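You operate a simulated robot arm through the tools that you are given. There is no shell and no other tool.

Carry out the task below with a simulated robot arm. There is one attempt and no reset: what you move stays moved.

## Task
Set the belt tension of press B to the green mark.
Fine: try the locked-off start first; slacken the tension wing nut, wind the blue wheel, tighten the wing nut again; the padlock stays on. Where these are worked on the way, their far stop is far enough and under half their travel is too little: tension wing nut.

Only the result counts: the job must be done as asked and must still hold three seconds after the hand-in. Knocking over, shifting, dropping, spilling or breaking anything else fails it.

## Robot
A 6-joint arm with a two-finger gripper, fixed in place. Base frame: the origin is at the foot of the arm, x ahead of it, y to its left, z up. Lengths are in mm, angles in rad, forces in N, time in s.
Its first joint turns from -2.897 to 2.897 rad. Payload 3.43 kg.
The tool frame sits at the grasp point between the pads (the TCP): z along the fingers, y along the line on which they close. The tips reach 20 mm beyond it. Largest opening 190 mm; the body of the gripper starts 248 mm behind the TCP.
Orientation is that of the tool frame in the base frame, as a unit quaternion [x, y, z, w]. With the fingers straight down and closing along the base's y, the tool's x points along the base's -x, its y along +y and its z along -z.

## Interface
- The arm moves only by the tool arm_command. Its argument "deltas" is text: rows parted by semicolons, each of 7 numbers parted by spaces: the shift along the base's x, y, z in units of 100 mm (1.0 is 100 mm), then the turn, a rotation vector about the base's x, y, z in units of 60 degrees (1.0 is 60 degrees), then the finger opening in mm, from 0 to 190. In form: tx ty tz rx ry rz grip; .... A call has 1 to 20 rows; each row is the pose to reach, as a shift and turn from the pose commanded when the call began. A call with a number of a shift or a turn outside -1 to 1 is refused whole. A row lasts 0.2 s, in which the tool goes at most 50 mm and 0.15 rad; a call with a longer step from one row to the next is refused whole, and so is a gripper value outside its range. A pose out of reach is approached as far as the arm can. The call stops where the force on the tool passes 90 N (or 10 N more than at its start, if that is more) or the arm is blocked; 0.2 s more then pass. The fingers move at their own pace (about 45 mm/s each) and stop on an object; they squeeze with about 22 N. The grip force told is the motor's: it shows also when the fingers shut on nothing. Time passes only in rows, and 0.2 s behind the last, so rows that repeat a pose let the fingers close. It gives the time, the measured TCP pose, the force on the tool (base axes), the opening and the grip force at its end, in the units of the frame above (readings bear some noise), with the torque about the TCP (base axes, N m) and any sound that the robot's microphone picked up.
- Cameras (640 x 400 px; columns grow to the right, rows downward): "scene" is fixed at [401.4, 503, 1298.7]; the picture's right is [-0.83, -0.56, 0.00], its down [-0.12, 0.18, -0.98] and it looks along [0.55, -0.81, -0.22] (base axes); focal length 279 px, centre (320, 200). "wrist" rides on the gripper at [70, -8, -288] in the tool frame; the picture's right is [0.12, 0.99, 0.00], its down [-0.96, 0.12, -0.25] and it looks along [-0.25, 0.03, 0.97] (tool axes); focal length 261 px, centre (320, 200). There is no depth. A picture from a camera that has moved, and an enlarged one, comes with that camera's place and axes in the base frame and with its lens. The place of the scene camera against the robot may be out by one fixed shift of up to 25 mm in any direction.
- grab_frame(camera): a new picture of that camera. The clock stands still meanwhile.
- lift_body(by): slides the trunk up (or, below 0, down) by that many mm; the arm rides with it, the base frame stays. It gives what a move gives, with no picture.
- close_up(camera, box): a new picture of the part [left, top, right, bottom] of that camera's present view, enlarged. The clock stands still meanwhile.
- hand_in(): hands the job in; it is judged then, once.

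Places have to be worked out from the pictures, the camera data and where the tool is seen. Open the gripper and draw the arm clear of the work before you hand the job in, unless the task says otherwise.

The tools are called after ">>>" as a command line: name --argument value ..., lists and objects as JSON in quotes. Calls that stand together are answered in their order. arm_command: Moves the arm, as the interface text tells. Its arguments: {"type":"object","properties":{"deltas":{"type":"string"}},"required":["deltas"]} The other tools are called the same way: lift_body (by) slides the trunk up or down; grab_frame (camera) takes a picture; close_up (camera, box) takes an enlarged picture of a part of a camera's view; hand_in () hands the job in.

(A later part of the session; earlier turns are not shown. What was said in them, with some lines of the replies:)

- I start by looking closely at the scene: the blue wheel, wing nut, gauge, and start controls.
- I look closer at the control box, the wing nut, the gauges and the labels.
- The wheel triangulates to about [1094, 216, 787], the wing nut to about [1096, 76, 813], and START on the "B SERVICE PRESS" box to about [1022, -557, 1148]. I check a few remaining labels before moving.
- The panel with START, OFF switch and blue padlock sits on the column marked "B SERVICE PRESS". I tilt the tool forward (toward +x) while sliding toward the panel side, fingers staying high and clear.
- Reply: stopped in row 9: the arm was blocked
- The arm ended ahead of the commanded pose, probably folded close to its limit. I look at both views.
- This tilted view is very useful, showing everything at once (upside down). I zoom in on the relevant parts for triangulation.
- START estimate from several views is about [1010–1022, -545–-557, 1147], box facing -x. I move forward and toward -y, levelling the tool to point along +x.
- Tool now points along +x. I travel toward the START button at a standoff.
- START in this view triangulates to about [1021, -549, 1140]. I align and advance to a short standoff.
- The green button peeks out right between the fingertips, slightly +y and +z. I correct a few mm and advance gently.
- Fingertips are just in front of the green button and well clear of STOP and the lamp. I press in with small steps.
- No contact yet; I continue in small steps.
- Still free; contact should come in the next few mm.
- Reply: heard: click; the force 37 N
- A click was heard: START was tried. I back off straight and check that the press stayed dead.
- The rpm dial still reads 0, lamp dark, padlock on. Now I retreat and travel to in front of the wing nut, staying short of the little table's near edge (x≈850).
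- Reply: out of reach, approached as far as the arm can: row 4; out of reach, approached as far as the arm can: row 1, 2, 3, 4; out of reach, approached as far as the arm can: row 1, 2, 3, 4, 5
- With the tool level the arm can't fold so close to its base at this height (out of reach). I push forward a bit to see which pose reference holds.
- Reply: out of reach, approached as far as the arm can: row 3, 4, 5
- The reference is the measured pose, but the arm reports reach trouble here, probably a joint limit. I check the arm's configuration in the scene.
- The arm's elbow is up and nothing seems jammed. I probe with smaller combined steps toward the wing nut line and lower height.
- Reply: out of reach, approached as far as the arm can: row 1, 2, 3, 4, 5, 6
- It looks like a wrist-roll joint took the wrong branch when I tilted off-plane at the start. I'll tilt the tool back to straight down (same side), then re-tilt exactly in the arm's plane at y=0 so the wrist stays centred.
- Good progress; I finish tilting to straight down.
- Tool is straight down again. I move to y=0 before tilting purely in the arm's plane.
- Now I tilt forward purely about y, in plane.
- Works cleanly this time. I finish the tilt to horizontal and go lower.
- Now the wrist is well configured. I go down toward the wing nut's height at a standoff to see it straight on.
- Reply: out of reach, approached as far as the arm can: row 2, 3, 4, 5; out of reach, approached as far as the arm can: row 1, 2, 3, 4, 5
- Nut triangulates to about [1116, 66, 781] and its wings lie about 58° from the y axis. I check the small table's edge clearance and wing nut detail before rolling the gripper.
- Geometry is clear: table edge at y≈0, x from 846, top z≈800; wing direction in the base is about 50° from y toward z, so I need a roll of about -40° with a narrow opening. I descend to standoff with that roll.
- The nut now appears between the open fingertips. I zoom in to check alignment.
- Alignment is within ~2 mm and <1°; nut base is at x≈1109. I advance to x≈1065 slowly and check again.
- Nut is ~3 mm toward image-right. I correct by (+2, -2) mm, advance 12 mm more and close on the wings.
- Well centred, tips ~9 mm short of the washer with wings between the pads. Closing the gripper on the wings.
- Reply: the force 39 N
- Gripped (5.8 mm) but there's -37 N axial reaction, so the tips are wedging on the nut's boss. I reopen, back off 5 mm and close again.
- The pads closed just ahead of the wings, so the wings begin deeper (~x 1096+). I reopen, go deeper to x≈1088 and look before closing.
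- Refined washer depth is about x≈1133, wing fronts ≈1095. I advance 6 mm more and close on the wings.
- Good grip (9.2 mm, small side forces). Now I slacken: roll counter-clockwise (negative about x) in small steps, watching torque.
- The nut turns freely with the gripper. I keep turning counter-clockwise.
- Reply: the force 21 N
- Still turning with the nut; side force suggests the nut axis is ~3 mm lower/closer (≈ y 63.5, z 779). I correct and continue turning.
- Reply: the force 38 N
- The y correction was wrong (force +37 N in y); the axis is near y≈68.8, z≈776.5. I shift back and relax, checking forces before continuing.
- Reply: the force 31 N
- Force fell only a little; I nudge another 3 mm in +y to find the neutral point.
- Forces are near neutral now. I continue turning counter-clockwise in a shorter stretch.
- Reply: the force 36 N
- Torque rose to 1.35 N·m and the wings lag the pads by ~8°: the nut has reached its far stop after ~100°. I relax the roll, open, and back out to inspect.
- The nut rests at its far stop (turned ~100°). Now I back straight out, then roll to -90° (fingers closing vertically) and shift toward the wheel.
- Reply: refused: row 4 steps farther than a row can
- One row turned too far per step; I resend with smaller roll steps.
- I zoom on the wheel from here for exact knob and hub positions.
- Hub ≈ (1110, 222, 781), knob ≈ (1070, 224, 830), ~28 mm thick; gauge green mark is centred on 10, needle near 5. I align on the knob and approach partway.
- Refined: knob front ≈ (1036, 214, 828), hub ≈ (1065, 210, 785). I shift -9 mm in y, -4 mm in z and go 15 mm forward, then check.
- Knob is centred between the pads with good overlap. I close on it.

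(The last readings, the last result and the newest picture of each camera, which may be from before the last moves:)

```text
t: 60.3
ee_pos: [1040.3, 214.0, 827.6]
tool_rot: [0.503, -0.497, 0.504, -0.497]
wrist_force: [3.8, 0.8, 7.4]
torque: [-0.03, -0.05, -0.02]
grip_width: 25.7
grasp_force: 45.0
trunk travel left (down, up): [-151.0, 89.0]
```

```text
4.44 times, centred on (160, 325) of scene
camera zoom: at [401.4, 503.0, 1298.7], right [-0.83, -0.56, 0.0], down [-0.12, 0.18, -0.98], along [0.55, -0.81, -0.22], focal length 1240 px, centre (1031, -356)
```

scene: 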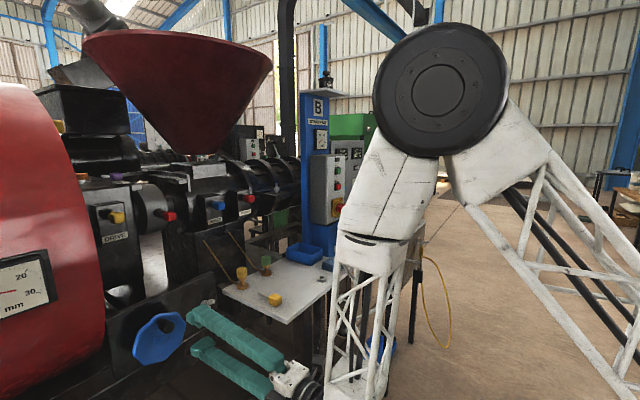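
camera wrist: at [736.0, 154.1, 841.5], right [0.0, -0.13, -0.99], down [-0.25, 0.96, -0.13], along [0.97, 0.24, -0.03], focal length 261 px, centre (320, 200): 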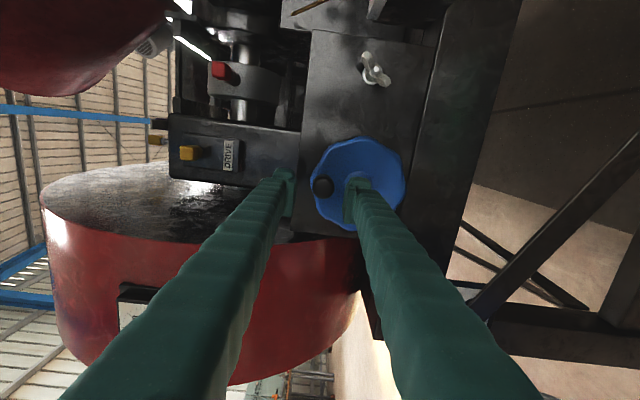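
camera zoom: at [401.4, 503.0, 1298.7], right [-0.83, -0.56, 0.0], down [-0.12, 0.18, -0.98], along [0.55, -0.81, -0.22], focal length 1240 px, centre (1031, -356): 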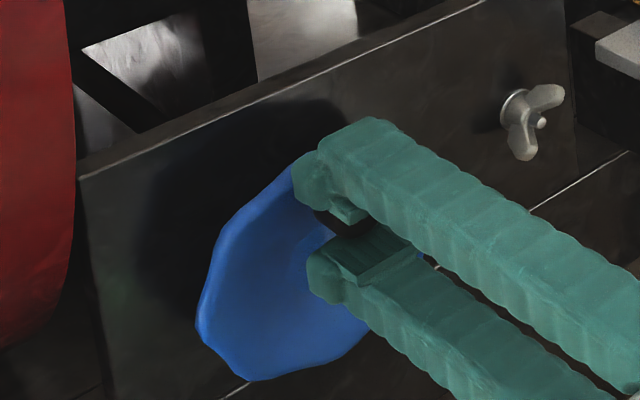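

Knob gripped (25.7 mm). I try a small clockwise arc (20°, radius ≈42 mm about hub (209.5, 786)) and watch force and the gauge.

>>> arm_command --deltas "0 -0.037 0.002 0 0 0 15; 0 -0.073 0.002 0 0 0 15; 0 -0.11 -0.003 0 0 0 15; 0 -0.145 -0.01 0 0 0 15; 0 -0.145 -0.01 0 0 0 15"

>>> close_up --camera "scene" --box '[0, 240, 80, 330]'

>>> close_up --camera "wrist" --box '[260, 140, 400, 250]'

```text
t: 61.5
ee_pos: [1039.0, 199.9, 828.0]
tool_rot: [0.503, -0.497, 0.503, -0.497]
wrist_force: [8.0, 5.2, 11.9]
torque: [0.32, -0.09, 0.28]
grip_width: 25.3
grasp_force: 45.0
trunk travel left (down, up): [-151.0, 89.0]
```

```text
4.44 times, centred on (40, 285) of scene
camera zoom: at [401.4, 503.0, 1298.7], right [-0.83, -0.56, 0.0], down [-0.12, 0.18, -0.98], along [0.55, -0.81, -0.22], focal length 1240 px, centre (1564, -178)
```

zoom: 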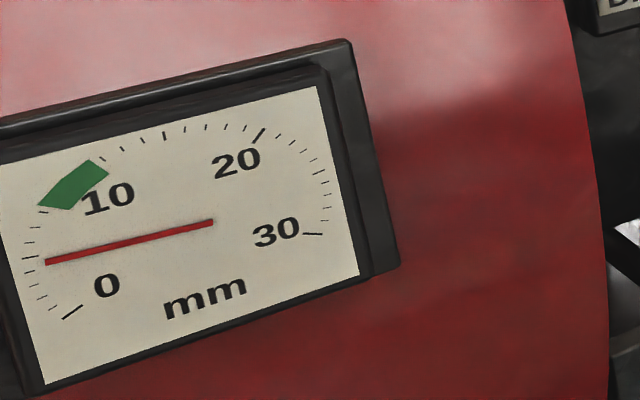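

```text
3.64 times, centred on (330, 195) of wrist
camera zoom: at [750.2, 130.3, 837.0], right [0.0, -0.13, -0.99], down [-0.25, 0.96, -0.13], along [0.97, 0.24, -0.03], focal length 948 px, centre (284, 218)
```

zoom: 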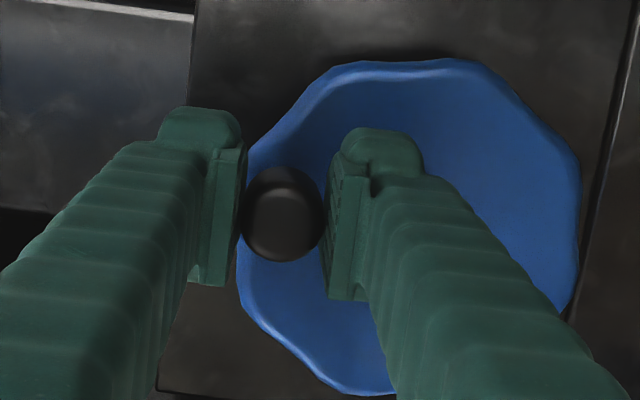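

The wheel turns freely; clockwise lowered the needle ~0.6 mm per 20°. So I wind counter-clockwise (knob over to +y), about 180° needed to reach 10.

>>> arm_command --deltas "0 0.041 0.01 0 0 0 15; 0 0.077 0.012 0 0 0 15; 0 0.113 0.01 0 0 0 15; 0 0.149 0.006 0 0 0 15; 0 0.184 -0.002 0 0 0 15; 0 0.219 -0.013 0 0 0 15; 0 0.252 -0.027 0 0 0 15; 0 0.285 -0.044 0 0 0 15"

>>> close_up --camera "scene" --box '[0, 240, 80, 330]'

>>> close_up --camera "wrist" --box '[260, 140, 400, 250]'

```text
t: 63.3
ee_pos: [1039.5, 229.5, 827.9]
tool_rot: [0.501, -0.496, 0.504, -0.5]
wrist_force: [-3.0, 7.7, 44.3]
torque: [-0.2, -0.31, 0.0]
grip_width: 25.5
grasp_force: 45.4
trunk travel left (down, up): [-151.0, 89.0]
```

```text
4.44 times, centred on (40, 285) of scene
camera zoom: at [401.4, 503.0, 1298.7], right [-0.83, -0.56, 0.0], down [-0.12, 0.18, -0.98], along [0.55, -0.81, -0.22], focal length 1240 px, centre (1564, -178)
```

zoom: 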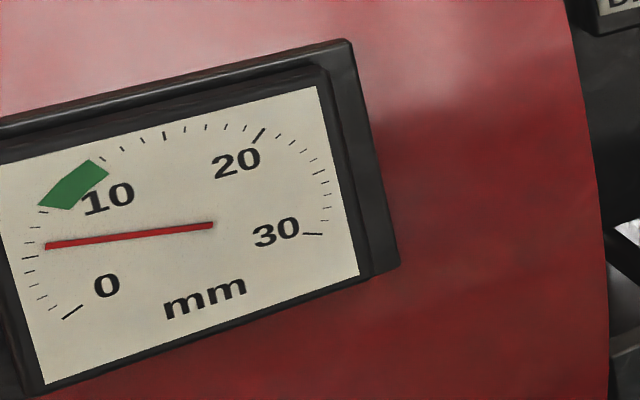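

```text
3.64 times, centred on (330, 195) of wrist
camera zoom: at [750.3, 159.2, 834.8], right [0.01, -0.13, -0.99], down [-0.25, 0.96, -0.13], along [0.97, 0.25, -0.03], focal length 948 px, centre (284, 218)
```

zoom: 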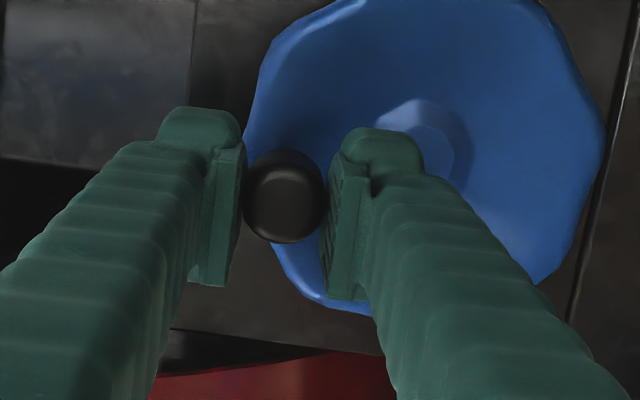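

Needle rises with this direction (now ~5.6). Radial force of 44 N says my arc is too tight, so I relax z by +5 mm and re-measure.

>>> arm_command --deltas "0 0 0.025 0 0 0 15; 0 0 0.05 0 0 0 15; 0 0 0.05 0 0 0 15"

>>> close_up --camera "wrist" --box '[260, 140, 400, 250]'

>>> close_up --camera "scene" --box '[100, 280, 220, 370]'

```text
t: 64.1
ee_pos: [1039.7, 227.3, 827.4]
tool_rot: [0.503, -0.496, 0.503, -0.498]
wrist_force: [-5.1, 15.3, 27.0]
torque: [0.28, -0.27, 0.69]
grip_width: 25.3
grasp_force: 45.2
trunk travel left (down, up): [-151.0, 89.0]
```

```text
3.64 times, centred on (330, 195) of wrist
camera zoom: at [750.3, 158.7, 837.0], right [0.0, -0.13, -0.99], down [-0.25, 0.96, -0.13], along [0.97, 0.24, -0.03], focal length 948 px, centre (284, 218)
```

zoom: 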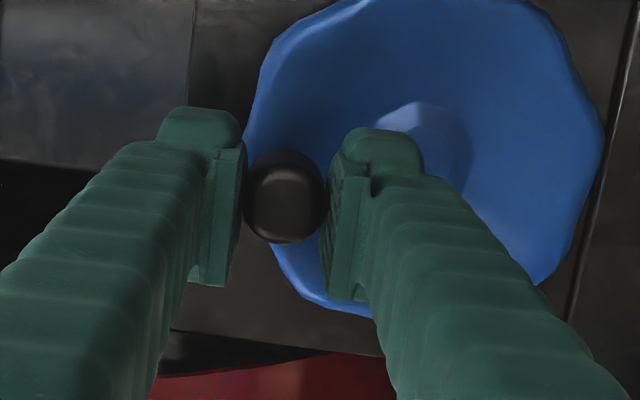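

```text
4.44 times, centred on (160, 325) of scene
camera zoom: at [401.4, 503.0, 1298.7], right [-0.83, -0.56, 0.0], down [-0.12, 0.18, -0.98], along [0.55, -0.81, -0.22], focal length 1240 px, centre (1031, -356)
```

zoom: 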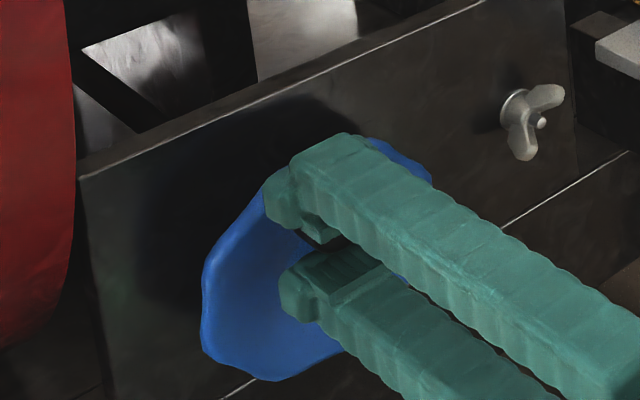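

Fz is still +27 N, likely a fingertip rubbing the hub or dished rim. I'll loosen slightly, back out ~9 mm so only the knob is between the pads, recentre, and look.

>>> arm_command --deltas "-0.04 0 0 0 0 0 28; -0.09 -0.02 0 0 0 0 34; -0.09 -0.035 -0.01 0 0 0 40; -0.09 -0.035 -0.01 0 0 0 40"

>>> close_up --camera "wrist" --box '[260, 140, 400, 250]'

>>> close_up --camera "scene" --box '[100, 280, 220, 370]'

>>> close_up --camera "scene" --box '[0, 240, 80, 330]'

```text
t: 65.1
ee_pos: [1030.3, 224.7, 826.4]
tool_rot: [0.503, -0.498, 0.503, -0.496]
wrist_force: [0.3, -0.6, -0.4]
torque: [0.01, 0.03, -0.02]
grip_width: 39.8
grasp_force: 0.0
trunk travel left (down, up): [-151.0, 89.0]
```

```text
3.64 times, centred on (330, 195) of wrist
camera zoom: at [741.8, 155.3, 835.3], right [0.0, -0.13, -0.99], down [-0.25, 0.96, -0.13], along [0.97, 0.24, -0.03], focal length 948 px, centre (284, 218)
```

zoom: 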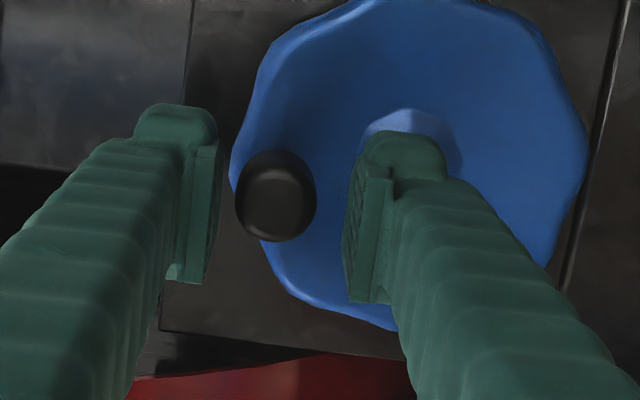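

```text
4.44 times, centred on (160, 325) of scene
camera zoom: at [401.4, 503.0, 1298.7], right [-0.83, -0.56, 0.0], down [-0.12, 0.18, -0.98], along [0.55, -0.81, -0.22], focal length 1240 px, centre (1031, -356)
```

zoom: 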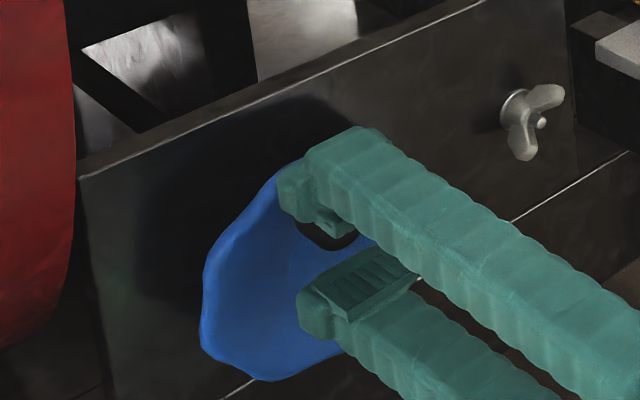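

```text
4.44 times, centred on (40, 285) of scene
camera zoom: at [401.4, 503.0, 1298.7], right [-0.83, -0.56, 0.0], down [-0.12, 0.18, -0.98], along [0.55, -0.81, -0.22], focal length 1240 px, centre (1564, -178)
```

zoom: 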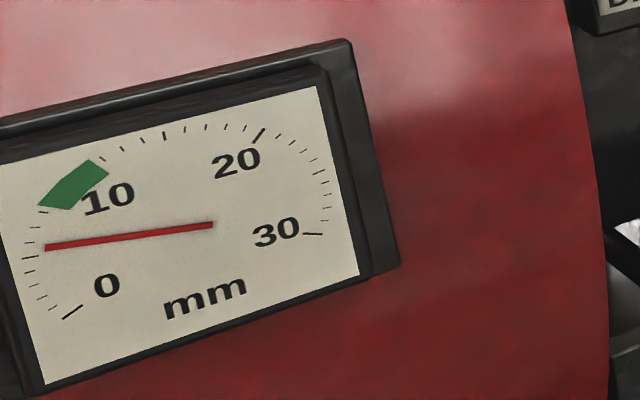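

Now free: the needle reads ~5.55 (was 5.0), and the knob sits ~2.5 mm above and 1.6 mm left of the tool axis. From knob positions the circle centre is nearer y≈214, r≈47.5, with ~98° more needed. I recentre and close again at this shallower depth.

>>> arm_command --deltas "0 -0.016 0.025 0 0 0 40; 0 -0.016 0.025 0 0 0 25; 0 -0.016 0.025 0 0 0 15; 0 -0.016 0.025 0 0 0 15; 0 -0.016 0.025 0 0 0 15"

>>> close_up --camera "wrist" --box '[260, 140, 400, 250]'

```text
t: 66.3
ee_pos: [1029.9, 224.0, 827.3]
tool_rot: [0.503, -0.497, 0.504, -0.496]
wrist_force: [-0.9, -0.2, -5.0]
torque: [0.1, 0.06, -0.14]
grip_width: 25.6
grasp_force: 45.0
trunk travel left (down, up): [-151.0, 89.0]
```

```text
3.64 times, centred on (330, 195) of wrist
camera zoom: at [741.7, 153.9, 837.8], right [0.0, -0.13, -0.99], down [-0.25, 0.96, -0.13], along [0.97, 0.24, -0.03], focal length 948 px, centre (284, 218)
```

zoom: 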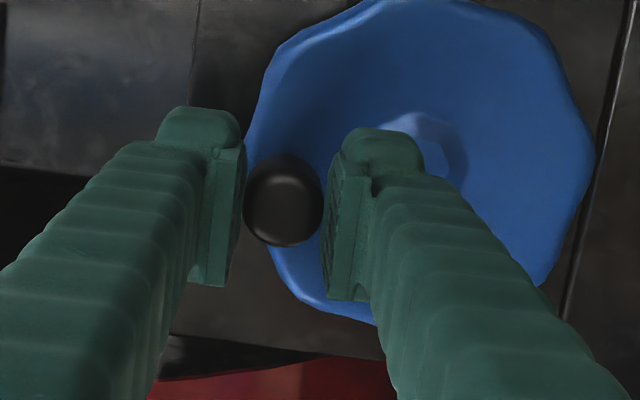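

Clean grip with only -5 N. I make a 20° counter-clockwise arc and check.

>>> arm_command --deltas "0 0.039 -0.009 0 0 0 15; 0 0.078 -0.023 0 0 0 15; 0 0.116 -0.039 0 0 0 15; 0 0.153 -0.059 0 0 0 15; 0 0.153 -0.059 0 0 0 15"

>>> close_up --camera "wrist" --box '[260, 140, 400, 250]'

>>> close_up --camera "scene" --box '[0, 240, 80, 330]'

```text
t: 67.5
ee_pos: [1031.0, 240.2, 823.0]
tool_rot: [0.502, -0.496, 0.504, -0.498]
wrist_force: [20.0, -2.8, 11.3]
torque: [-0.31, -0.07, 0.01]
grip_width: 25.4
grasp_force: 45.2
trunk travel left (down, up): [-151.0, 89.0]
```

```text
3.64 times, centred on (330, 195) of wrist
camera zoom: at [741.7, 169.8, 832.3], right [0.0, -0.13, -0.99], down [-0.25, 0.96, -0.13], along [0.97, 0.25, -0.03], focal length 948 px, centre (284, 218)
```

zoom: 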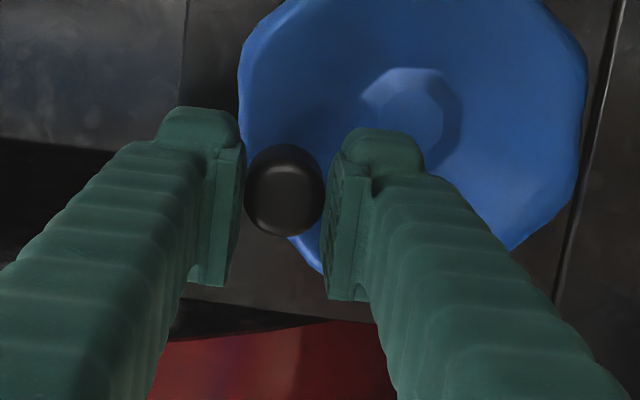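

```text
4.44 times, centred on (40, 285) of scene
camera zoom: at [401.4, 503.0, 1298.7], right [-0.83, -0.56, 0.0], down [-0.12, 0.18, -0.98], along [0.55, -0.81, -0.22], focal length 1240 px, centre (1564, -178)
```

zoom: 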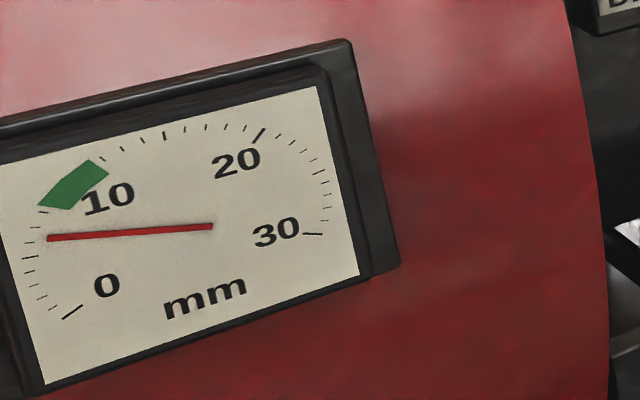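

Needle ~6.2, forces modest; hub is confirmed at ≈(214.5, 783). I continue the arc to about 60°.

>>> arm_command --deltas "0 0.023 -0.026 0 0 0 15; 0 0.061 -0.056 0 0 0 15; 0 0.096 -0.091 0 0 0 15; 0 0.126 -0.129 0 0 0 15; 0 0.153 -0.169 0 0 0 15; 0 0.153 -0.169 0 0 0 15"

>>> close_up --camera "wrist" --box '[260, 140, 400, 250]'

>>> close_up --camera "scene" --box '[0, 240, 80, 330]'

```text
t: 68.9
ee_pos: [1028.7, 257.3, 808.0]
tool_rot: [0.503, -0.495, 0.503, -0.499]
wrist_force: [2.7, 43.6, 35.6]
torque: [-0.36, -0.27, 0.4]
grip_width: 25.9
grasp_force: 44.8
trunk travel left (down, up): [-151.0, 89.0]
```

```text
3.64 times, centred on (330, 195) of wrist
camera zoom: at [741.1, 186.8, 815.3], right [0.0, -0.13, -0.99], down [-0.25, 0.96, -0.13], along [0.97, 0.25, -0.03], focal length 948 px, centre (284, 218)
```

zoom: 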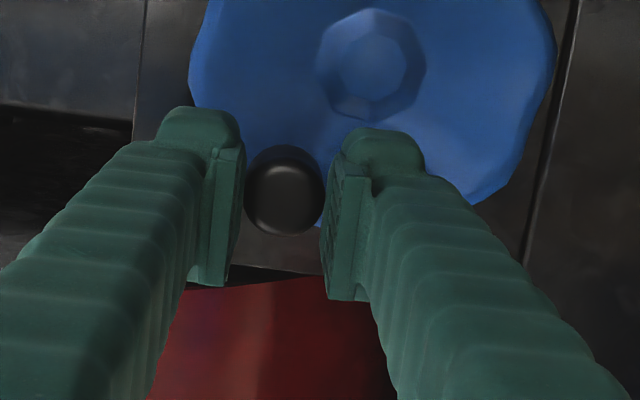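

```text
4.44 times, centred on (40, 285) of scene
camera zoom: at [401.4, 503.0, 1298.7], right [-0.83, -0.56, 0.0], down [-0.12, 0.18, -0.98], along [0.55, -0.81, -0.22], focal length 1240 px, centre (1564, -178)
```

zoom: 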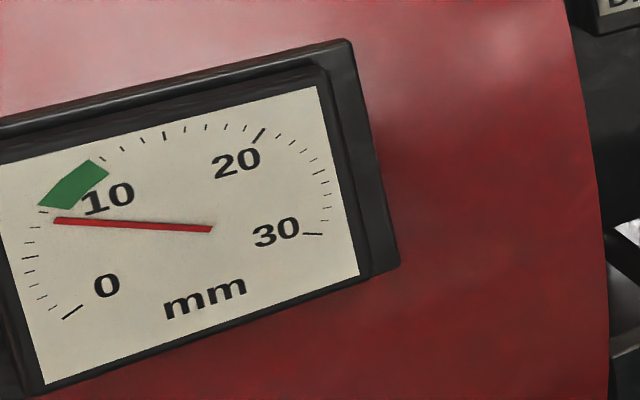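

Needle ~7.4 at ~57° knob angle (≈0.039 mm/deg), so about 67° more. The side force is pad friction from my lead angle; I follow the knob's true arc down to ~92°.

>>> arm_command --deltas "0 0.025 0.01 0 0 0 15; 0 0.05 -0.04 0 0 0 15; 0 0.075 -0.09 0 0 0 15; 0 0.09 -0.145 0 0 0 15; 0 0.098 -0.2 0 0 0 15; 0 0.1 -0.255 0 0 0 15; 0 0.1 -0.255 0 0 0 15"

>>> close_up --camera "wrist" --box '[260, 140, 400, 250]'

>>> close_up --camera "scene" --box '[0, 240, 80, 330]'

```text
t: 70.5
ee_pos: [1030.6, 259.6, 778.5]
tool_rot: [0.501, -0.499, 0.505, -0.495]
wrist_force: [-0.4, -14.4, 5.3]
torque: [-0.19, -0.05, -0.17]
grip_width: 25.6
grasp_force: 45.1
trunk travel left (down, up): [-151.0, 89.0]
```

```text
3.64 times, centred on (330, 195) of wrist
camera zoom: at [741.3, 191.5, 788.6], right [0.0, -0.13, -0.99], down [-0.24, 0.96, -0.13], along [0.97, 0.24, -0.03], focal length 948 px, centre (284, 218)
```

zoom: 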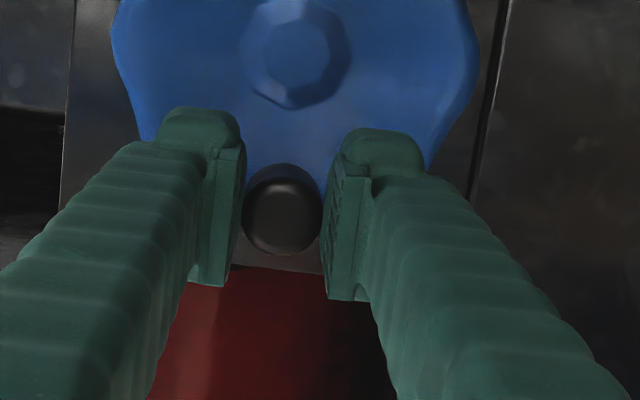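

```text
4.44 times, centred on (40, 285) of scene
camera zoom: at [401.4, 503.0, 1298.7], right [-0.83, -0.56, 0.0], down [-0.12, 0.18, -0.98], along [0.55, -0.81, -0.22], focal length 1240 px, centre (1564, -178)
```

zoom: 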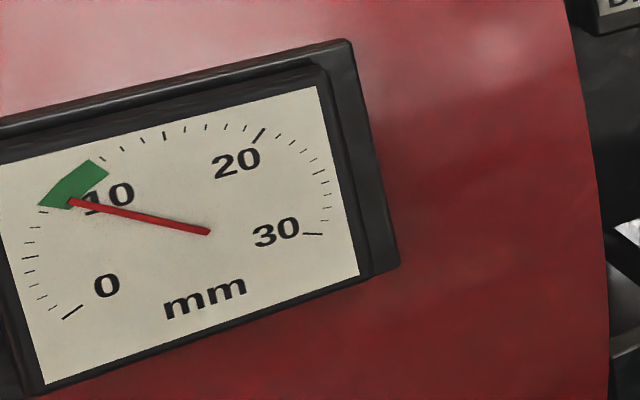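

Needle has just entered the green mark (~8.8). About 27° more brings it to the centre; I do ~20° first.

>>> arm_command --deltas "0 -0.006 -0.054 0 0 0 15; 0 -0.019 -0.109 0 0 0 15; 0 -0.039 -0.162 0 0 0 15; 0 -0.039 -0.162 0 0 0 15"

>>> close_up --camera "wrist" --box '[260, 140, 400, 250]'

>>> close_up --camera "scene" --box '[0, 240, 80, 330]'

```text
t: 71.5
ee_pos: [1030.8, 261.7, 765.7]
tool_rot: [0.502, -0.496, 0.505, -0.497]
wrist_force: [8.8, -9.2, 14.2]
torque: [-0.5, -0.05, -0.05]
grip_width: 25.2
grasp_force: 44.8
trunk travel left (down, up): [-151.0, 89.0]
```

```text
3.64 times, centred on (330, 195) of wrist
camera zoom: at [741.7, 190.9, 774.1], right [0.0, -0.13, -0.99], down [-0.25, 0.96, -0.13], along [0.97, 0.25, -0.03], focal length 948 px, centre (284, 218)
```

zoom: 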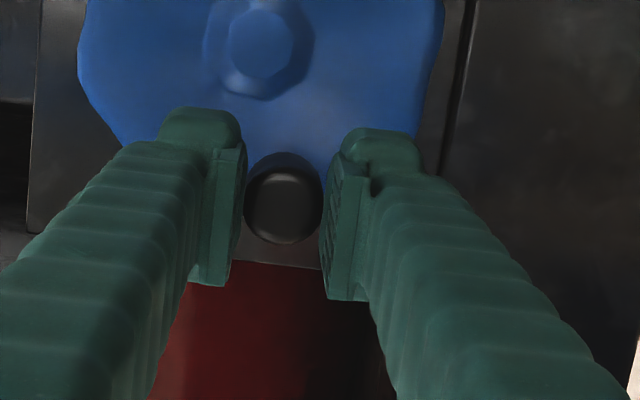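

```text
4.44 times, centred on (40, 285) of scene
camera zoom: at [401.4, 503.0, 1298.7], right [-0.83, -0.56, 0.0], down [-0.12, 0.18, -0.98], along [0.55, -0.81, -0.22], focal length 1240 px, centre (1564, -178)
```

zoom: 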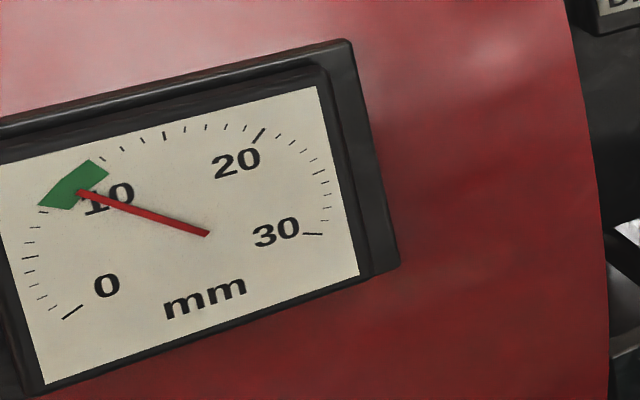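

Needle is almost at the middle of the green mark. A final small nudge (~4°).

>>> arm_command --deltas "0 -0.012 -0.03 0 0 0 15; 0 -0.012 -0.03 0 0 0 15"

>>> close_up --camera "scene" --box '[0, 250, 56, 315]'

```text
t: 72.1
ee_pos: [1031.0, 258.2, 760.1]
tool_rot: [0.504, -0.497, 0.502, -0.497]
wrist_force: [5.8, 15.4, 6.6]
torque: [-0.52, -0.13, 0.47]
grip_width: 25.4
grasp_force: 45.2
trunk travel left (down, up): [-151.0, 89.0]
```

```text
6.15 times, centred on (28, 282) of scene
camera zoom: at [401.4, 503.0, 1298.7], right [-0.83, -0.56, 0.0], down [-0.12, 0.18, -0.98], along [0.55, -0.81, -0.22], focal length 1717 px, centre (2117, -308)
```

zoom: 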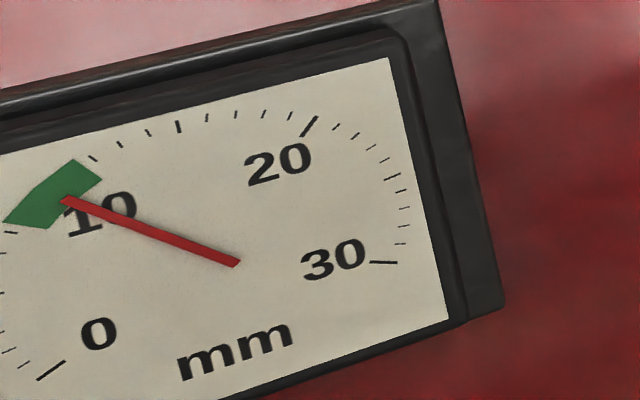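

Needle now reads ≈9.9, centre of the green band (8.45–11.55). I release the knob and back straight out.

>>> arm_command --deltas "0 0 0 0 0 0 30; 0 0 0 0 0 0 45; 0 0 0 0 0 0 50; -0.1 0 0 0 0 0 50; -0.3 0 0 0 0 0 50; -0.5 0 0 0 0 0 50; -0.5 0 0 0 0 0 50"

>>> close_up --camera "scene" --box '[0, 250, 56, 315]'

>>> grab_frame --camera "wrist"

```text
t: 73.7
ee_pos: [980.0, 257.7, 761.8]
tool_rot: [0.501, -0.497, 0.504, -0.497]
wrist_force: [0.8, 0.3, 0.1]
torque: [0.0, -0.03, 0.01]
grip_width: 50.0
grasp_force: 0.1
trunk travel left (down, up): [-151.0, 89.0]
```

```text
6.15 times, centred on (28, 282) of scene
camera zoom: at [401.4, 503.0, 1298.7], right [-0.83, -0.56, 0.0], down [-0.12, 0.18, -0.98], along [0.55, -0.81, -0.22], focal length 1717 px, centre (2117, -308)
```

zoom: 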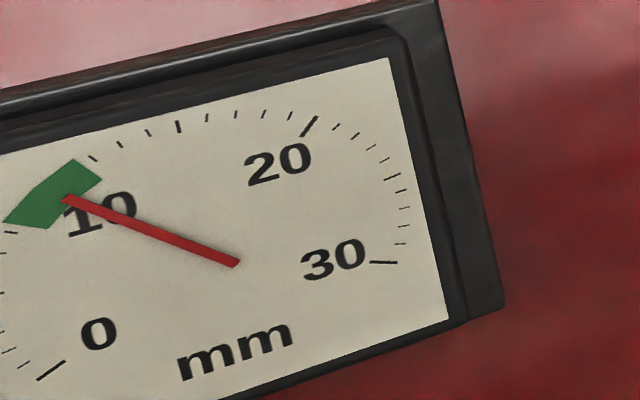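

```text
taken
camera wrist: at [690.5, 188.1, 771.1], right [0.0, -0.13, -0.99], down [-0.25, 0.96, -0.13], along [0.97, 0.24, -0.03], focal length 261 px, centre (320, 200)
```

wrist: 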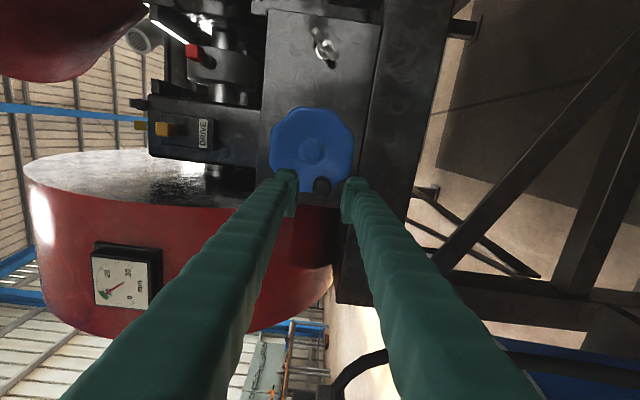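

The setting holds at ≈9.9 after release. Now I go back to the wing nut: move over, roll to -141° to match the wings.

>>> arm_command --deltas "0 -0.25 0.05 0 0 0 40; 0 -0.5 0.1 0 0 0 40; 0 -0.75 0.15 0 0 0 40; 0 -1 0.184 0 0 0 40"

>>> arm_command --deltas "0 -0.15 0 -0.12 0 0 40; 0 -0.3 0 -0.24 0 0 40; 0 -0.45 0 -0.36 0 0 40; 0 -0.6 0 -0.48 0 0 40; 0 -0.75 0 -0.6 0 0 40; 0 -0.933 0 -0.72 0 0 40; 0 -0.933 0 -0.84 0 0 40; 0 -0.933 0 -0.84 0 0 40"

>>> grab_frame --camera "wrist"

>>> close_up --camera "wrist" --box '[270, 140, 370, 205]'

```text
t: 74.7
ee_pos: [979.2, 158.2, 779.5]
tool_rot: [0.504, -0.496, 0.503, -0.497]
wrist_force: [-0.4, -0.5, -0.4]
torque: [-0.02, -0.02, -0.1]
grip_width: 40.2
grasp_force: 0.0
trunk travel left (down, up): [-151.0, 89.0]
```

```text
t: 76.5
ee_pos: [981.3, 64.2, 779.9]
tool_rot: [0.666, -0.235, 0.667, -0.235]
wrist_force: [0.0, -0.7, 0.4]
torque: [-0.01, -0.06, 0.0]
grip_width: 40.2
grasp_force: 0.0
trunk travel left (down, up): [-151.0, 89.0]
```

```text
taken
camera wrist: at [691.8, 27.9, 839.9], right [0.0, -0.85, -0.53], down [-0.25, 0.51, -0.82], along [0.97, 0.13, -0.21], focal length 261 px, centre (320, 200)
```

wrist: 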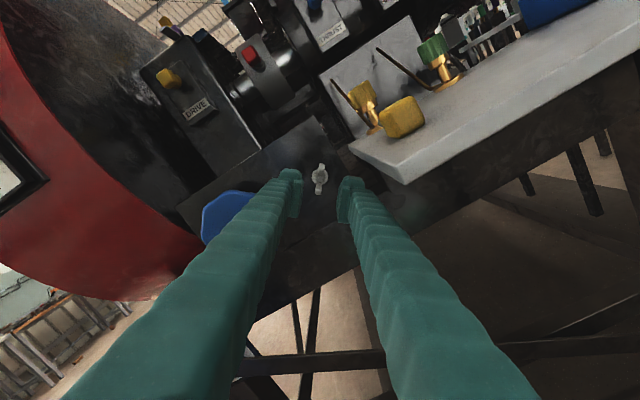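

```text
6.15 times, centred on (320, 172) of wrist
camera zoom: at [691.8, 27.9, 839.9], right [0.0, -0.85, -0.53], down [-0.25, 0.51, -0.82], along [0.97, 0.13, -0.21], focal length 1604 px, centre (320, 369)
```

zoom: 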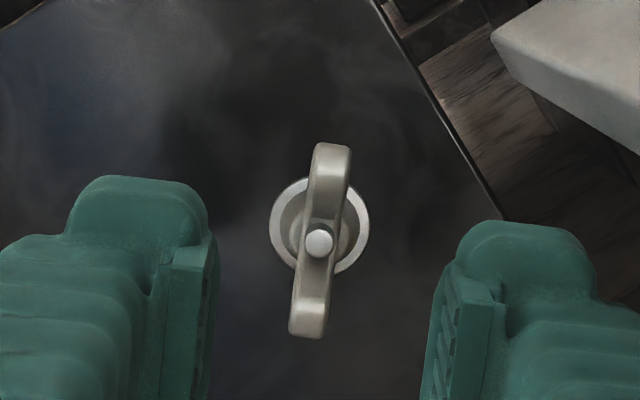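

Nut is centred between the open fingers and wings are aligned within 2°. I advance and grip at the same depth as before.

>>> arm_command --deltas "0.25 0.008 -0.014 0 0 0 40; 0.5 0.008 -0.014 0 0 0 40; 0.75 0.008 -0.014 0 0 0 40; 1 0.008 -0.014 0 0 0 40; 1 0.008 -0.014 0 0 0 40"

>>> arm_command --deltas "0.04 0 0 0 0 0 40; 0.08 0 0 0 0 0 40; 0.13 0 0 0 0 0 40; 0.13 0 0 0 0 0 40"

>>> close_up --camera "wrist" --box '[270, 150, 370, 215]'

```text
t: 77.7
ee_pos: [1080.9, 65.7, 778.7]
tool_rot: [0.666, -0.235, 0.667, -0.236]
wrist_force: [-0.7, -0.3, -0.5]
torque: [-0.01, 0.01, -0.02]
grip_width: 39.8
grasp_force: 0.1
trunk travel left (down, up): [-151.0, 89.0]
```

```text
t: 78.7
ee_pos: [1093.3, 66.7, 779.0]
tool_rot: [0.666, -0.235, 0.668, -0.236]
wrist_force: [0.4, 0.0, -0.6]
torque: [-0.02, 0.02, 0.01]
grip_width: 39.9
grasp_force: 0.0
trunk travel left (down, up): [-151.0, 89.0]
```

```text
6.15 times, centred on (320, 182) of wrist
camera zoom: at [804.3, 28.9, 838.8], right [0.0, -0.85, -0.53], down [-0.25, 0.51, -0.82], along [0.97, 0.13, -0.21], focal length 1604 px, centre (320, 308)
```

zoom: 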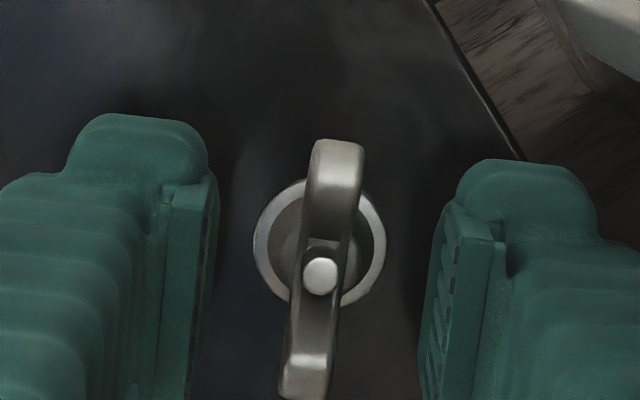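

Centred. I close on the wings and then start tightening clockwise (+x roll).

>>> arm_command --deltas "0 0 0 0 0 0 20; 0 0 0 0 0 0 0; 0 0 0 0 0 0 0; 0 0 0 0 0 0 0; 0 0 0 0 0 0 0"

>>> arm_command --deltas "0 0 0 0.1 0 0 0; 0 0 0 0.2 0 0 0; 0 0 0 0.3 0 0 0; 0 0 0 0.4 0 0 0; 0 0 0 0.5 0 0 0"

>>> close_up --camera "wrist" --box '[270, 150, 370, 215]'

```text
t: 79.9
ee_pos: [1092.7, 66.4, 778.9]
tool_rot: [0.666, -0.236, 0.667, -0.235]
wrist_force: [1.9, -0.5, 0.0]
torque: [0.72, 0.0, -0.02]
grip_width: 9.4
grasp_force: 42.9
trunk travel left (down, up): [-151.0, 89.0]
```

```text
t: 81.1
ee_pos: [1094.3, 66.7, 779.5]
tool_rot: [0.582, -0.401, 0.583, -0.401]
wrist_force: [0.2, 4.0, 6.4]
torque: [-0.01, -0.03, 0.05]
grip_width: 8.7
grasp_force: 42.8
trunk travel left (down, up): [-151.0, 89.0]
```

```text
6.15 times, centred on (320, 182) of wrist
camera zoom: at [804.4, 4.4, 812.3], right [0.0, -0.47, -0.88], down [-0.25, 0.86, -0.45], along [0.97, 0.22, -0.11], focal length 1604 px, centre (320, 308)
```

zoom: 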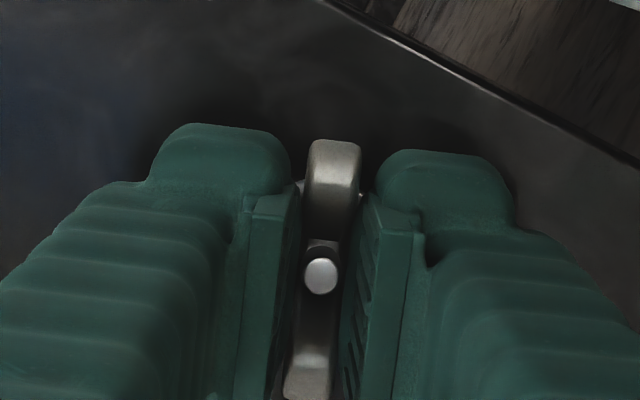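

Turning smoothly with small forces. I continue clockwise.

>>> arm_command --deltas "0 0 0 0.1 0 0 0; 0 0 0 0.2 0 0 0; 0 0 0 0.3 0 0 0; 0 0 0 0.4 0 0 0; 0 0 0 0.5 0 0 0; 0 0 0 0.6 0 0 0; 0 0 0 0.7 0 0 0"

>>> close_up --camera "wrist" --box '[270, 150, 370, 215]'

```text
t: 82.7
ee_pos: [1092.6, 66.6, 781.0]
tool_rot: [-0.4, 0.582, -0.402, 0.583]
wrist_force: [21.1, 20.8, 28.1]
torque: [0.0, -0.21, 0.2]
grip_width: 9.0
grasp_force: 42.6
trunk travel left (down, up): [-151.0, 89.0]
```

```text
6.15 times, centred on (320, 182) of wrist
camera zoom: at [804.0, -2.0, 762.5], right [0.0, 0.24, -0.97], down [-0.25, 0.94, 0.24], along [0.97, 0.24, 0.06], focal length 1604 px, centre (320, 308)
```

zoom: 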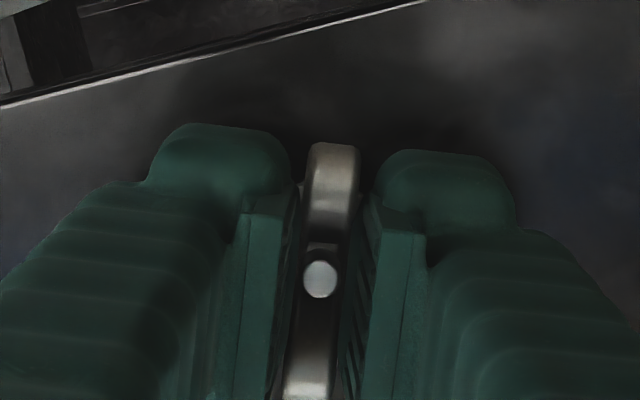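

Rolled to -69°, forces growing mildly as the nut draws in. I relax the position by a few mm and continue toward the tight stop in small steps.

>>> arm_command --deltas "0.02 0.02 0.03 0 0 0 0; 0.02 0.02 0.03 0.08 0 0 0; 0.02 0.02 0.03 0.16 0 0 0; 0.02 0.02 0.03 0.24 0 0 0; 0.02 0.02 0.03 0.32 0 0 0"

>>> close_up --camera "wrist" --box '[270, 150, 370, 215]'

```text
t: 83.9
ee_pos: [1094.7, 64.9, 780.7]
tool_rot: [-0.297, 0.642, -0.299, 0.64]
wrist_force: [-38.0, -11.5, 5.6]
torque: [0.0, -0.01, -0.16]
grip_width: 9.0
grasp_force: 43.1
trunk travel left (down, up): [-151.0, 89.0]
```

```text
6.15 times, centred on (320, 182) of wrist
camera zoom: at [804.8, 8.2, 742.3], right [0.0, 0.55, -0.84], down [-0.24, 0.81, 0.53], along [0.97, 0.2, 0.14], focal length 1604 px, centre (320, 308)
```

zoom: 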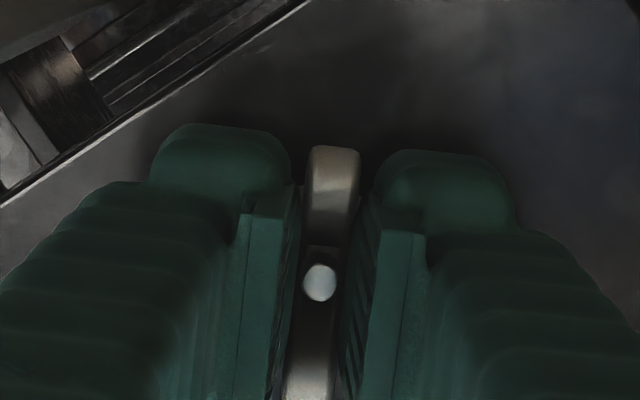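

Roll is -50°. x went slightly too deep (-38 N), so I ease back 1.5 mm and continue turning to the stop.

>>> arm_command --deltas "-0.015 -0.01 0 0 0 0 0; -0.015 -0.01 0 0.06 0 0 0; -0.015 -0.01 0 0.12 0 0 0; -0.015 -0.01 0 0.18 0 0 0; -0.015 -0.01 0 0.24 0 0 0"

>>> close_up --camera "wrist" --box '[270, 150, 370, 215]'

```text
t: 85.1
ee_pos: [1093.2, 65.7, 780.0]
tool_rot: [-0.214, 0.674, -0.216, 0.674]
wrist_force: [0.3, -21.8, 1.5]
torque: [-1.2, 0.09, -0.26]
grip_width: 10.5
grasp_force: 44.3
trunk travel left (down, up): [-151.0, 89.0]
```

```text
6.15 times, centred on (320, 182) of wrist
camera zoom: at [805.0, 19.2, 728.9], right [0.0, 0.74, -0.67], down [-0.25, 0.65, 0.72], along [0.97, 0.16, 0.18], focal length 1604 px, centre (320, 308)
```

zoom: 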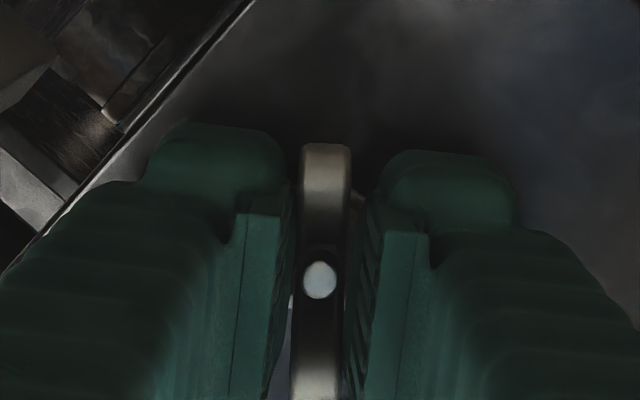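

Torque -1.2 N·m: the wing nut is back hard at its tight stop (same angle as at the start). I open without unwinding, then retreat.

>>> arm_command --deltas "0 0 0 0 0 0 0; 0 0 0 0 0 0 15; 0 0 0 0 0 0 26; 0 0 0 0 0 0 26; 0 0 0 -0.07 0 0 26; 0 0 0 -0.07 0 0 26"

>>> close_up --camera "wrist" --box '[270, 150, 370, 215]'

>>> close_up --camera "scene" --box '[0, 250, 56, 315]'

```text
t: 86.5
ee_pos: [1094.4, 67.6, 781.7]
tool_rot: [-0.24, 0.666, -0.24, 0.665]
wrist_force: [0.1, -0.2, 0.3]
torque: [-0.03, -0.01, -0.02]
grip_width: 26.0
grasp_force: 0.1
trunk travel left (down, up): [-151.0, 89.0]
```

```text
6.15 times, centred on (320, 182) of wrist
camera zoom: at [804.9, 16.7, 732.6], right [0.0, 0.69, -0.73], down [-0.25, 0.7, 0.67], along [0.97, 0.18, 0.17], focal length 1604 px, centre (320, 308)
```

zoom: 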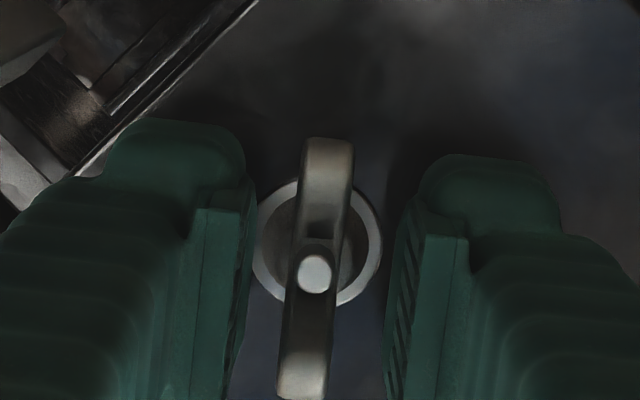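

```text
6.15 times, centred on (28, 282) of scene
camera zoom: at [401.4, 503.0, 1298.7], right [-0.83, -0.56, 0.0], down [-0.12, 0.18, -0.98], along [0.55, -0.81, -0.22], focal length 1717 px, centre (2117, -308)
```

zoom: 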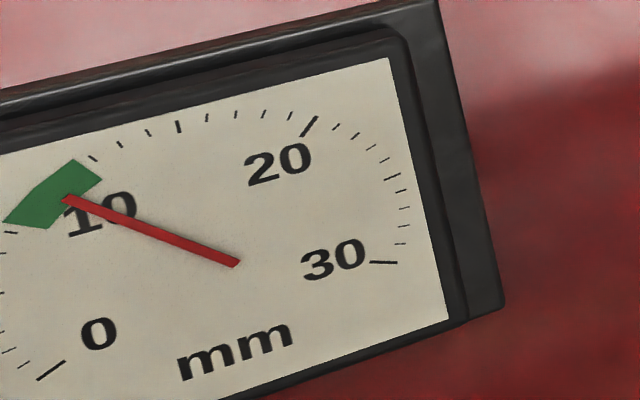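

Nut is back at its original tight angle and the gauge still reads ≈9.9. I retreat straight back and then up, clear of the work.

>>> arm_command --deltas "-0.2 0 0 0 0 0 26; -0.4 0 0 0 0 0 26; -0.6 0 0 0 0 0 30; -0.8 0 0 0 0 0 40; -1 0 0 0 0 0 40; -1 0 0 0 0 0 40"

>>> arm_command --deltas "-0.1 0 0.25 0 0 0 60; -0.2 0 0.5 0 0 0 60; -0.3 0 0.75 0 0 0 60; -0.4 0 1 0 0 0 60; -0.4 0 1 0 0 0 60"

>>> arm_command --deltas "0 0 0.25 0 0 0 80; 0 0 0.5 0 0 0 80; 0 0 0.75 0 0 0 80; 0 0 1 0 0 0 80; 0 0 1 0 0 0 80"

>>> grab_frame --camera "scene"

>>> grab_frame --camera "wrist"

>>> close_up --camera "scene" --box '[0, 240, 80, 330]'

>>> close_up --camera "scene" --box '[100, 270, 260, 390]'

>>> close_up --camera "scene" --box '[296, 100, 396, 260]'

```text
t: 87.9
ee_pos: [993.4, 66.9, 781.5]
tool_rot: [-0.24, 0.665, -0.24, 0.665]
wrist_force: [0.7, 0.3, -0.7]
torque: [0.01, 0.03, 0.02]
grip_width: 40.4
grasp_force: 0.1
trunk travel left (down, up): [-151.0, 89.0]
```

```text
t: 89.1
ee_pos: [955.2, 66.6, 879.2]
tool_rot: [-0.24, 0.666, -0.24, 0.665]
wrist_force: [0.5, 0.4, -0.2]
torque: [0.03, -0.03, -0.03]
grip_width: 60.0
grasp_force: 0.1
trunk travel left (down, up): [-151.0, 89.0]
```

```text
t: 90.3
ee_pos: [956.2, 66.4, 978.6]
tool_rot: [-0.239, 0.665, -0.24, 0.665]
wrist_force: [-1.0, 0.0, 0.4]
torque: [0.0, 0.01, 0.0]
grip_width: 79.9
grasp_force: 0.0
trunk travel left (down, up): [-151.0, 89.0]
```

```text
taken
```

scene: 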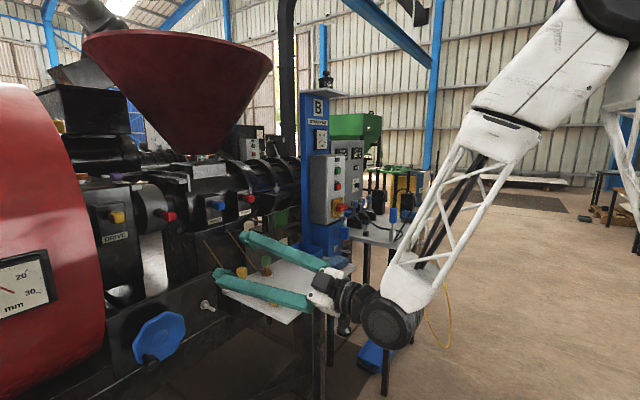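

```text
taken
camera wrist: at [666.2, 16.0, 931.4], right [0.0, 0.69, -0.73], down [-0.25, 0.7, 0.67], along [0.97, 0.18, 0.17], focal length 261 px, centre (320, 200)
```

wrist: 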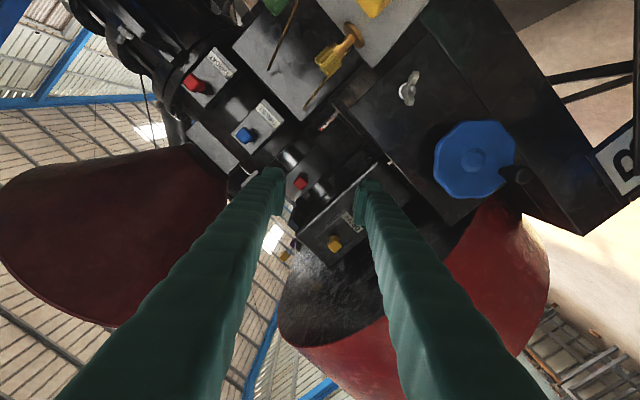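

```text
4.44 times, centred on (40, 285) of scene
camera zoom: at [401.4, 503.0, 1298.7], right [-0.83, -0.56, 0.0], down [-0.12, 0.18, -0.98], along [0.55, -0.81, -0.22], focal length 1240 px, centre (1564, -178)
```

zoom: 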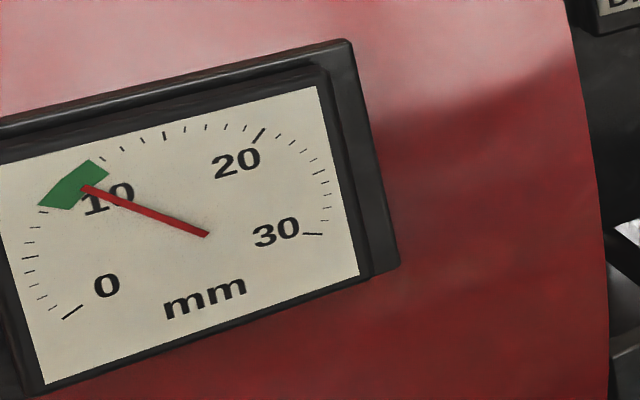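

```text
3.33 times, centred on (180, 330) of scene
camera zoom: at [401.4, 503.0, 1298.7], right [-0.83, -0.56, 0.0], down [-0.12, 0.18, -0.98], along [0.55, -0.81, -0.22], focal length 930 px, centre (787, -233)
```

zoom: 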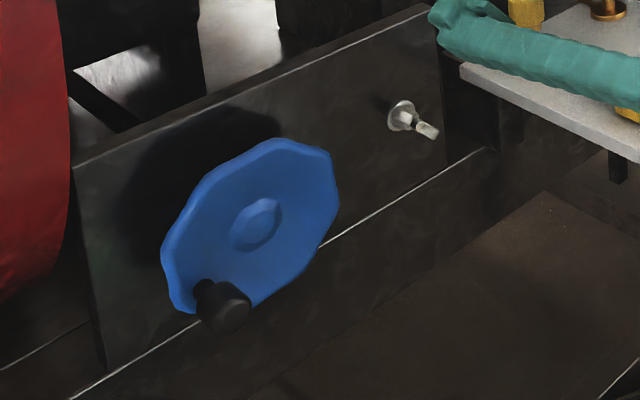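

```text
2.50 times, centred on (346, 180) of scene
camera zoom: at [401.4, 503.0, 1298.7], right [-0.83, -0.56, 0.0], down [-0.12, 0.18, -0.98], along [0.55, -0.81, -0.22], focal length 698 px, centre (255, 250)
```

zoom: 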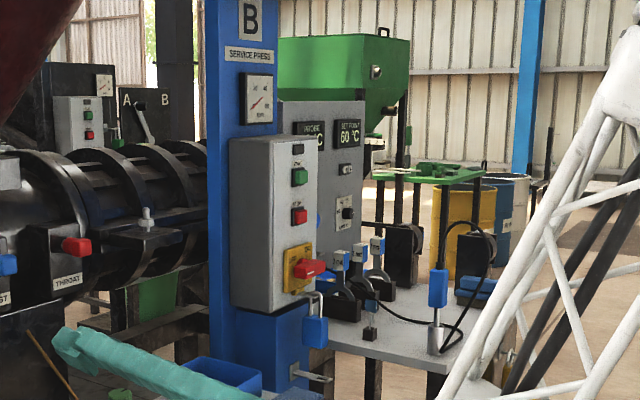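

Everything looks right: needle ≈10 in the green, nut tight, padlock on, rpm 0. One last check on the sign by the tensioner before handing in.

>>> close_up --camera "wrist" --box '[560, 100, 640, 220]'

>>> arm_command --deltas "-0.1 0 0.25 0 0 0 100; -0.2 0 0.5 0 0 0 100; -0.3 0 0.75 0 0 0 100; -0.4 0 1 0 0 0 100; -0.4 0 1 0 0 0 100"

>>> close_up --camera "scene" --box '[0, 240, 80, 330]'

```text
3.33 times, centred on (600, 160) of wrist
camera zoom: at [666.2, 16.0, 931.4], right [0.0, 0.69, -0.73], down [-0.25, 0.7, 0.67], along [0.97, 0.18, 0.17], focal length 869 px, centre (-613, 333)
```

zoom: 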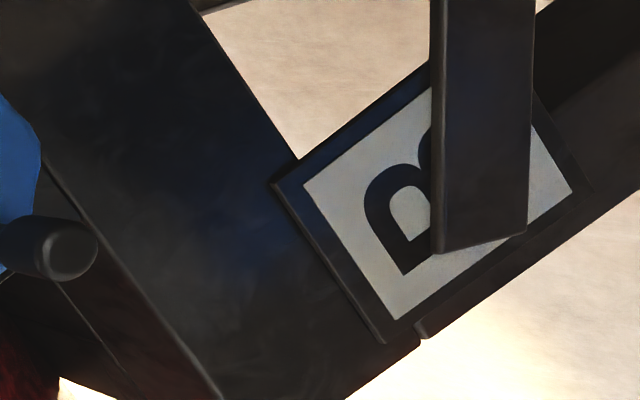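

```text
t: 91.5
ee_pos: [914.5, 66.4, 1081.1]
tool_rot: [-0.239, 0.666, -0.241, 0.665]
wrist_force: [0.0, -0.1, -1.5]
torque: [0.0, -0.03, -0.01]
grip_width: 100.2
grasp_force: 0.1
trunk travel left (down, up): [-151.0, 89.0]
```

```text
4.44 times, centred on (40, 285) of scene
camera zoom: at [401.4, 503.0, 1298.7], right [-0.83, -0.56, 0.0], down [-0.12, 0.18, -0.98], along [0.55, -0.81, -0.22], focal length 1240 px, centre (1564, -178)
```

zoom: 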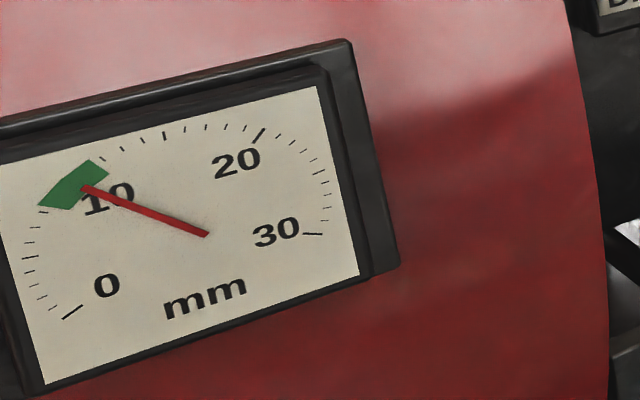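

The tensioner's sign is "B", the needle sits steady in the centre of the green mark, the wing nut is tight, the padlock is on, and the arm is open and clear. Handing in.

>>> hand_in

```text
The job is handed in.
```

I set press B's belt tension to the green mark and handed the job in. The needle reads about 10 mm, roughly the centre of the green band, which runs from about 8.5 to 11.5 mm. I don't have the verdict from the judging.

- **Locked-off start:** I pressed START on the press B box first. It clicked, and the rpm dial stayed at 0.
- **Slackening:** I turned the tension wing nut about 100° counter-clockwise, to its far stop.
- **Setting:** Winding the blue wheel counter-clockwise raised the needle from about 5 to about 10. It stayed in the centre of the band after I let go of the wheel.
- **Tightening:** I turned the wing nut back to its tight stop, the same angle it started at.
- **Padlock:** It stayed on, with the switch at OFF.

I released the nut and backed the arm off with the gripper open before handing in. I saw no sign that anything else had been knocked or moved.
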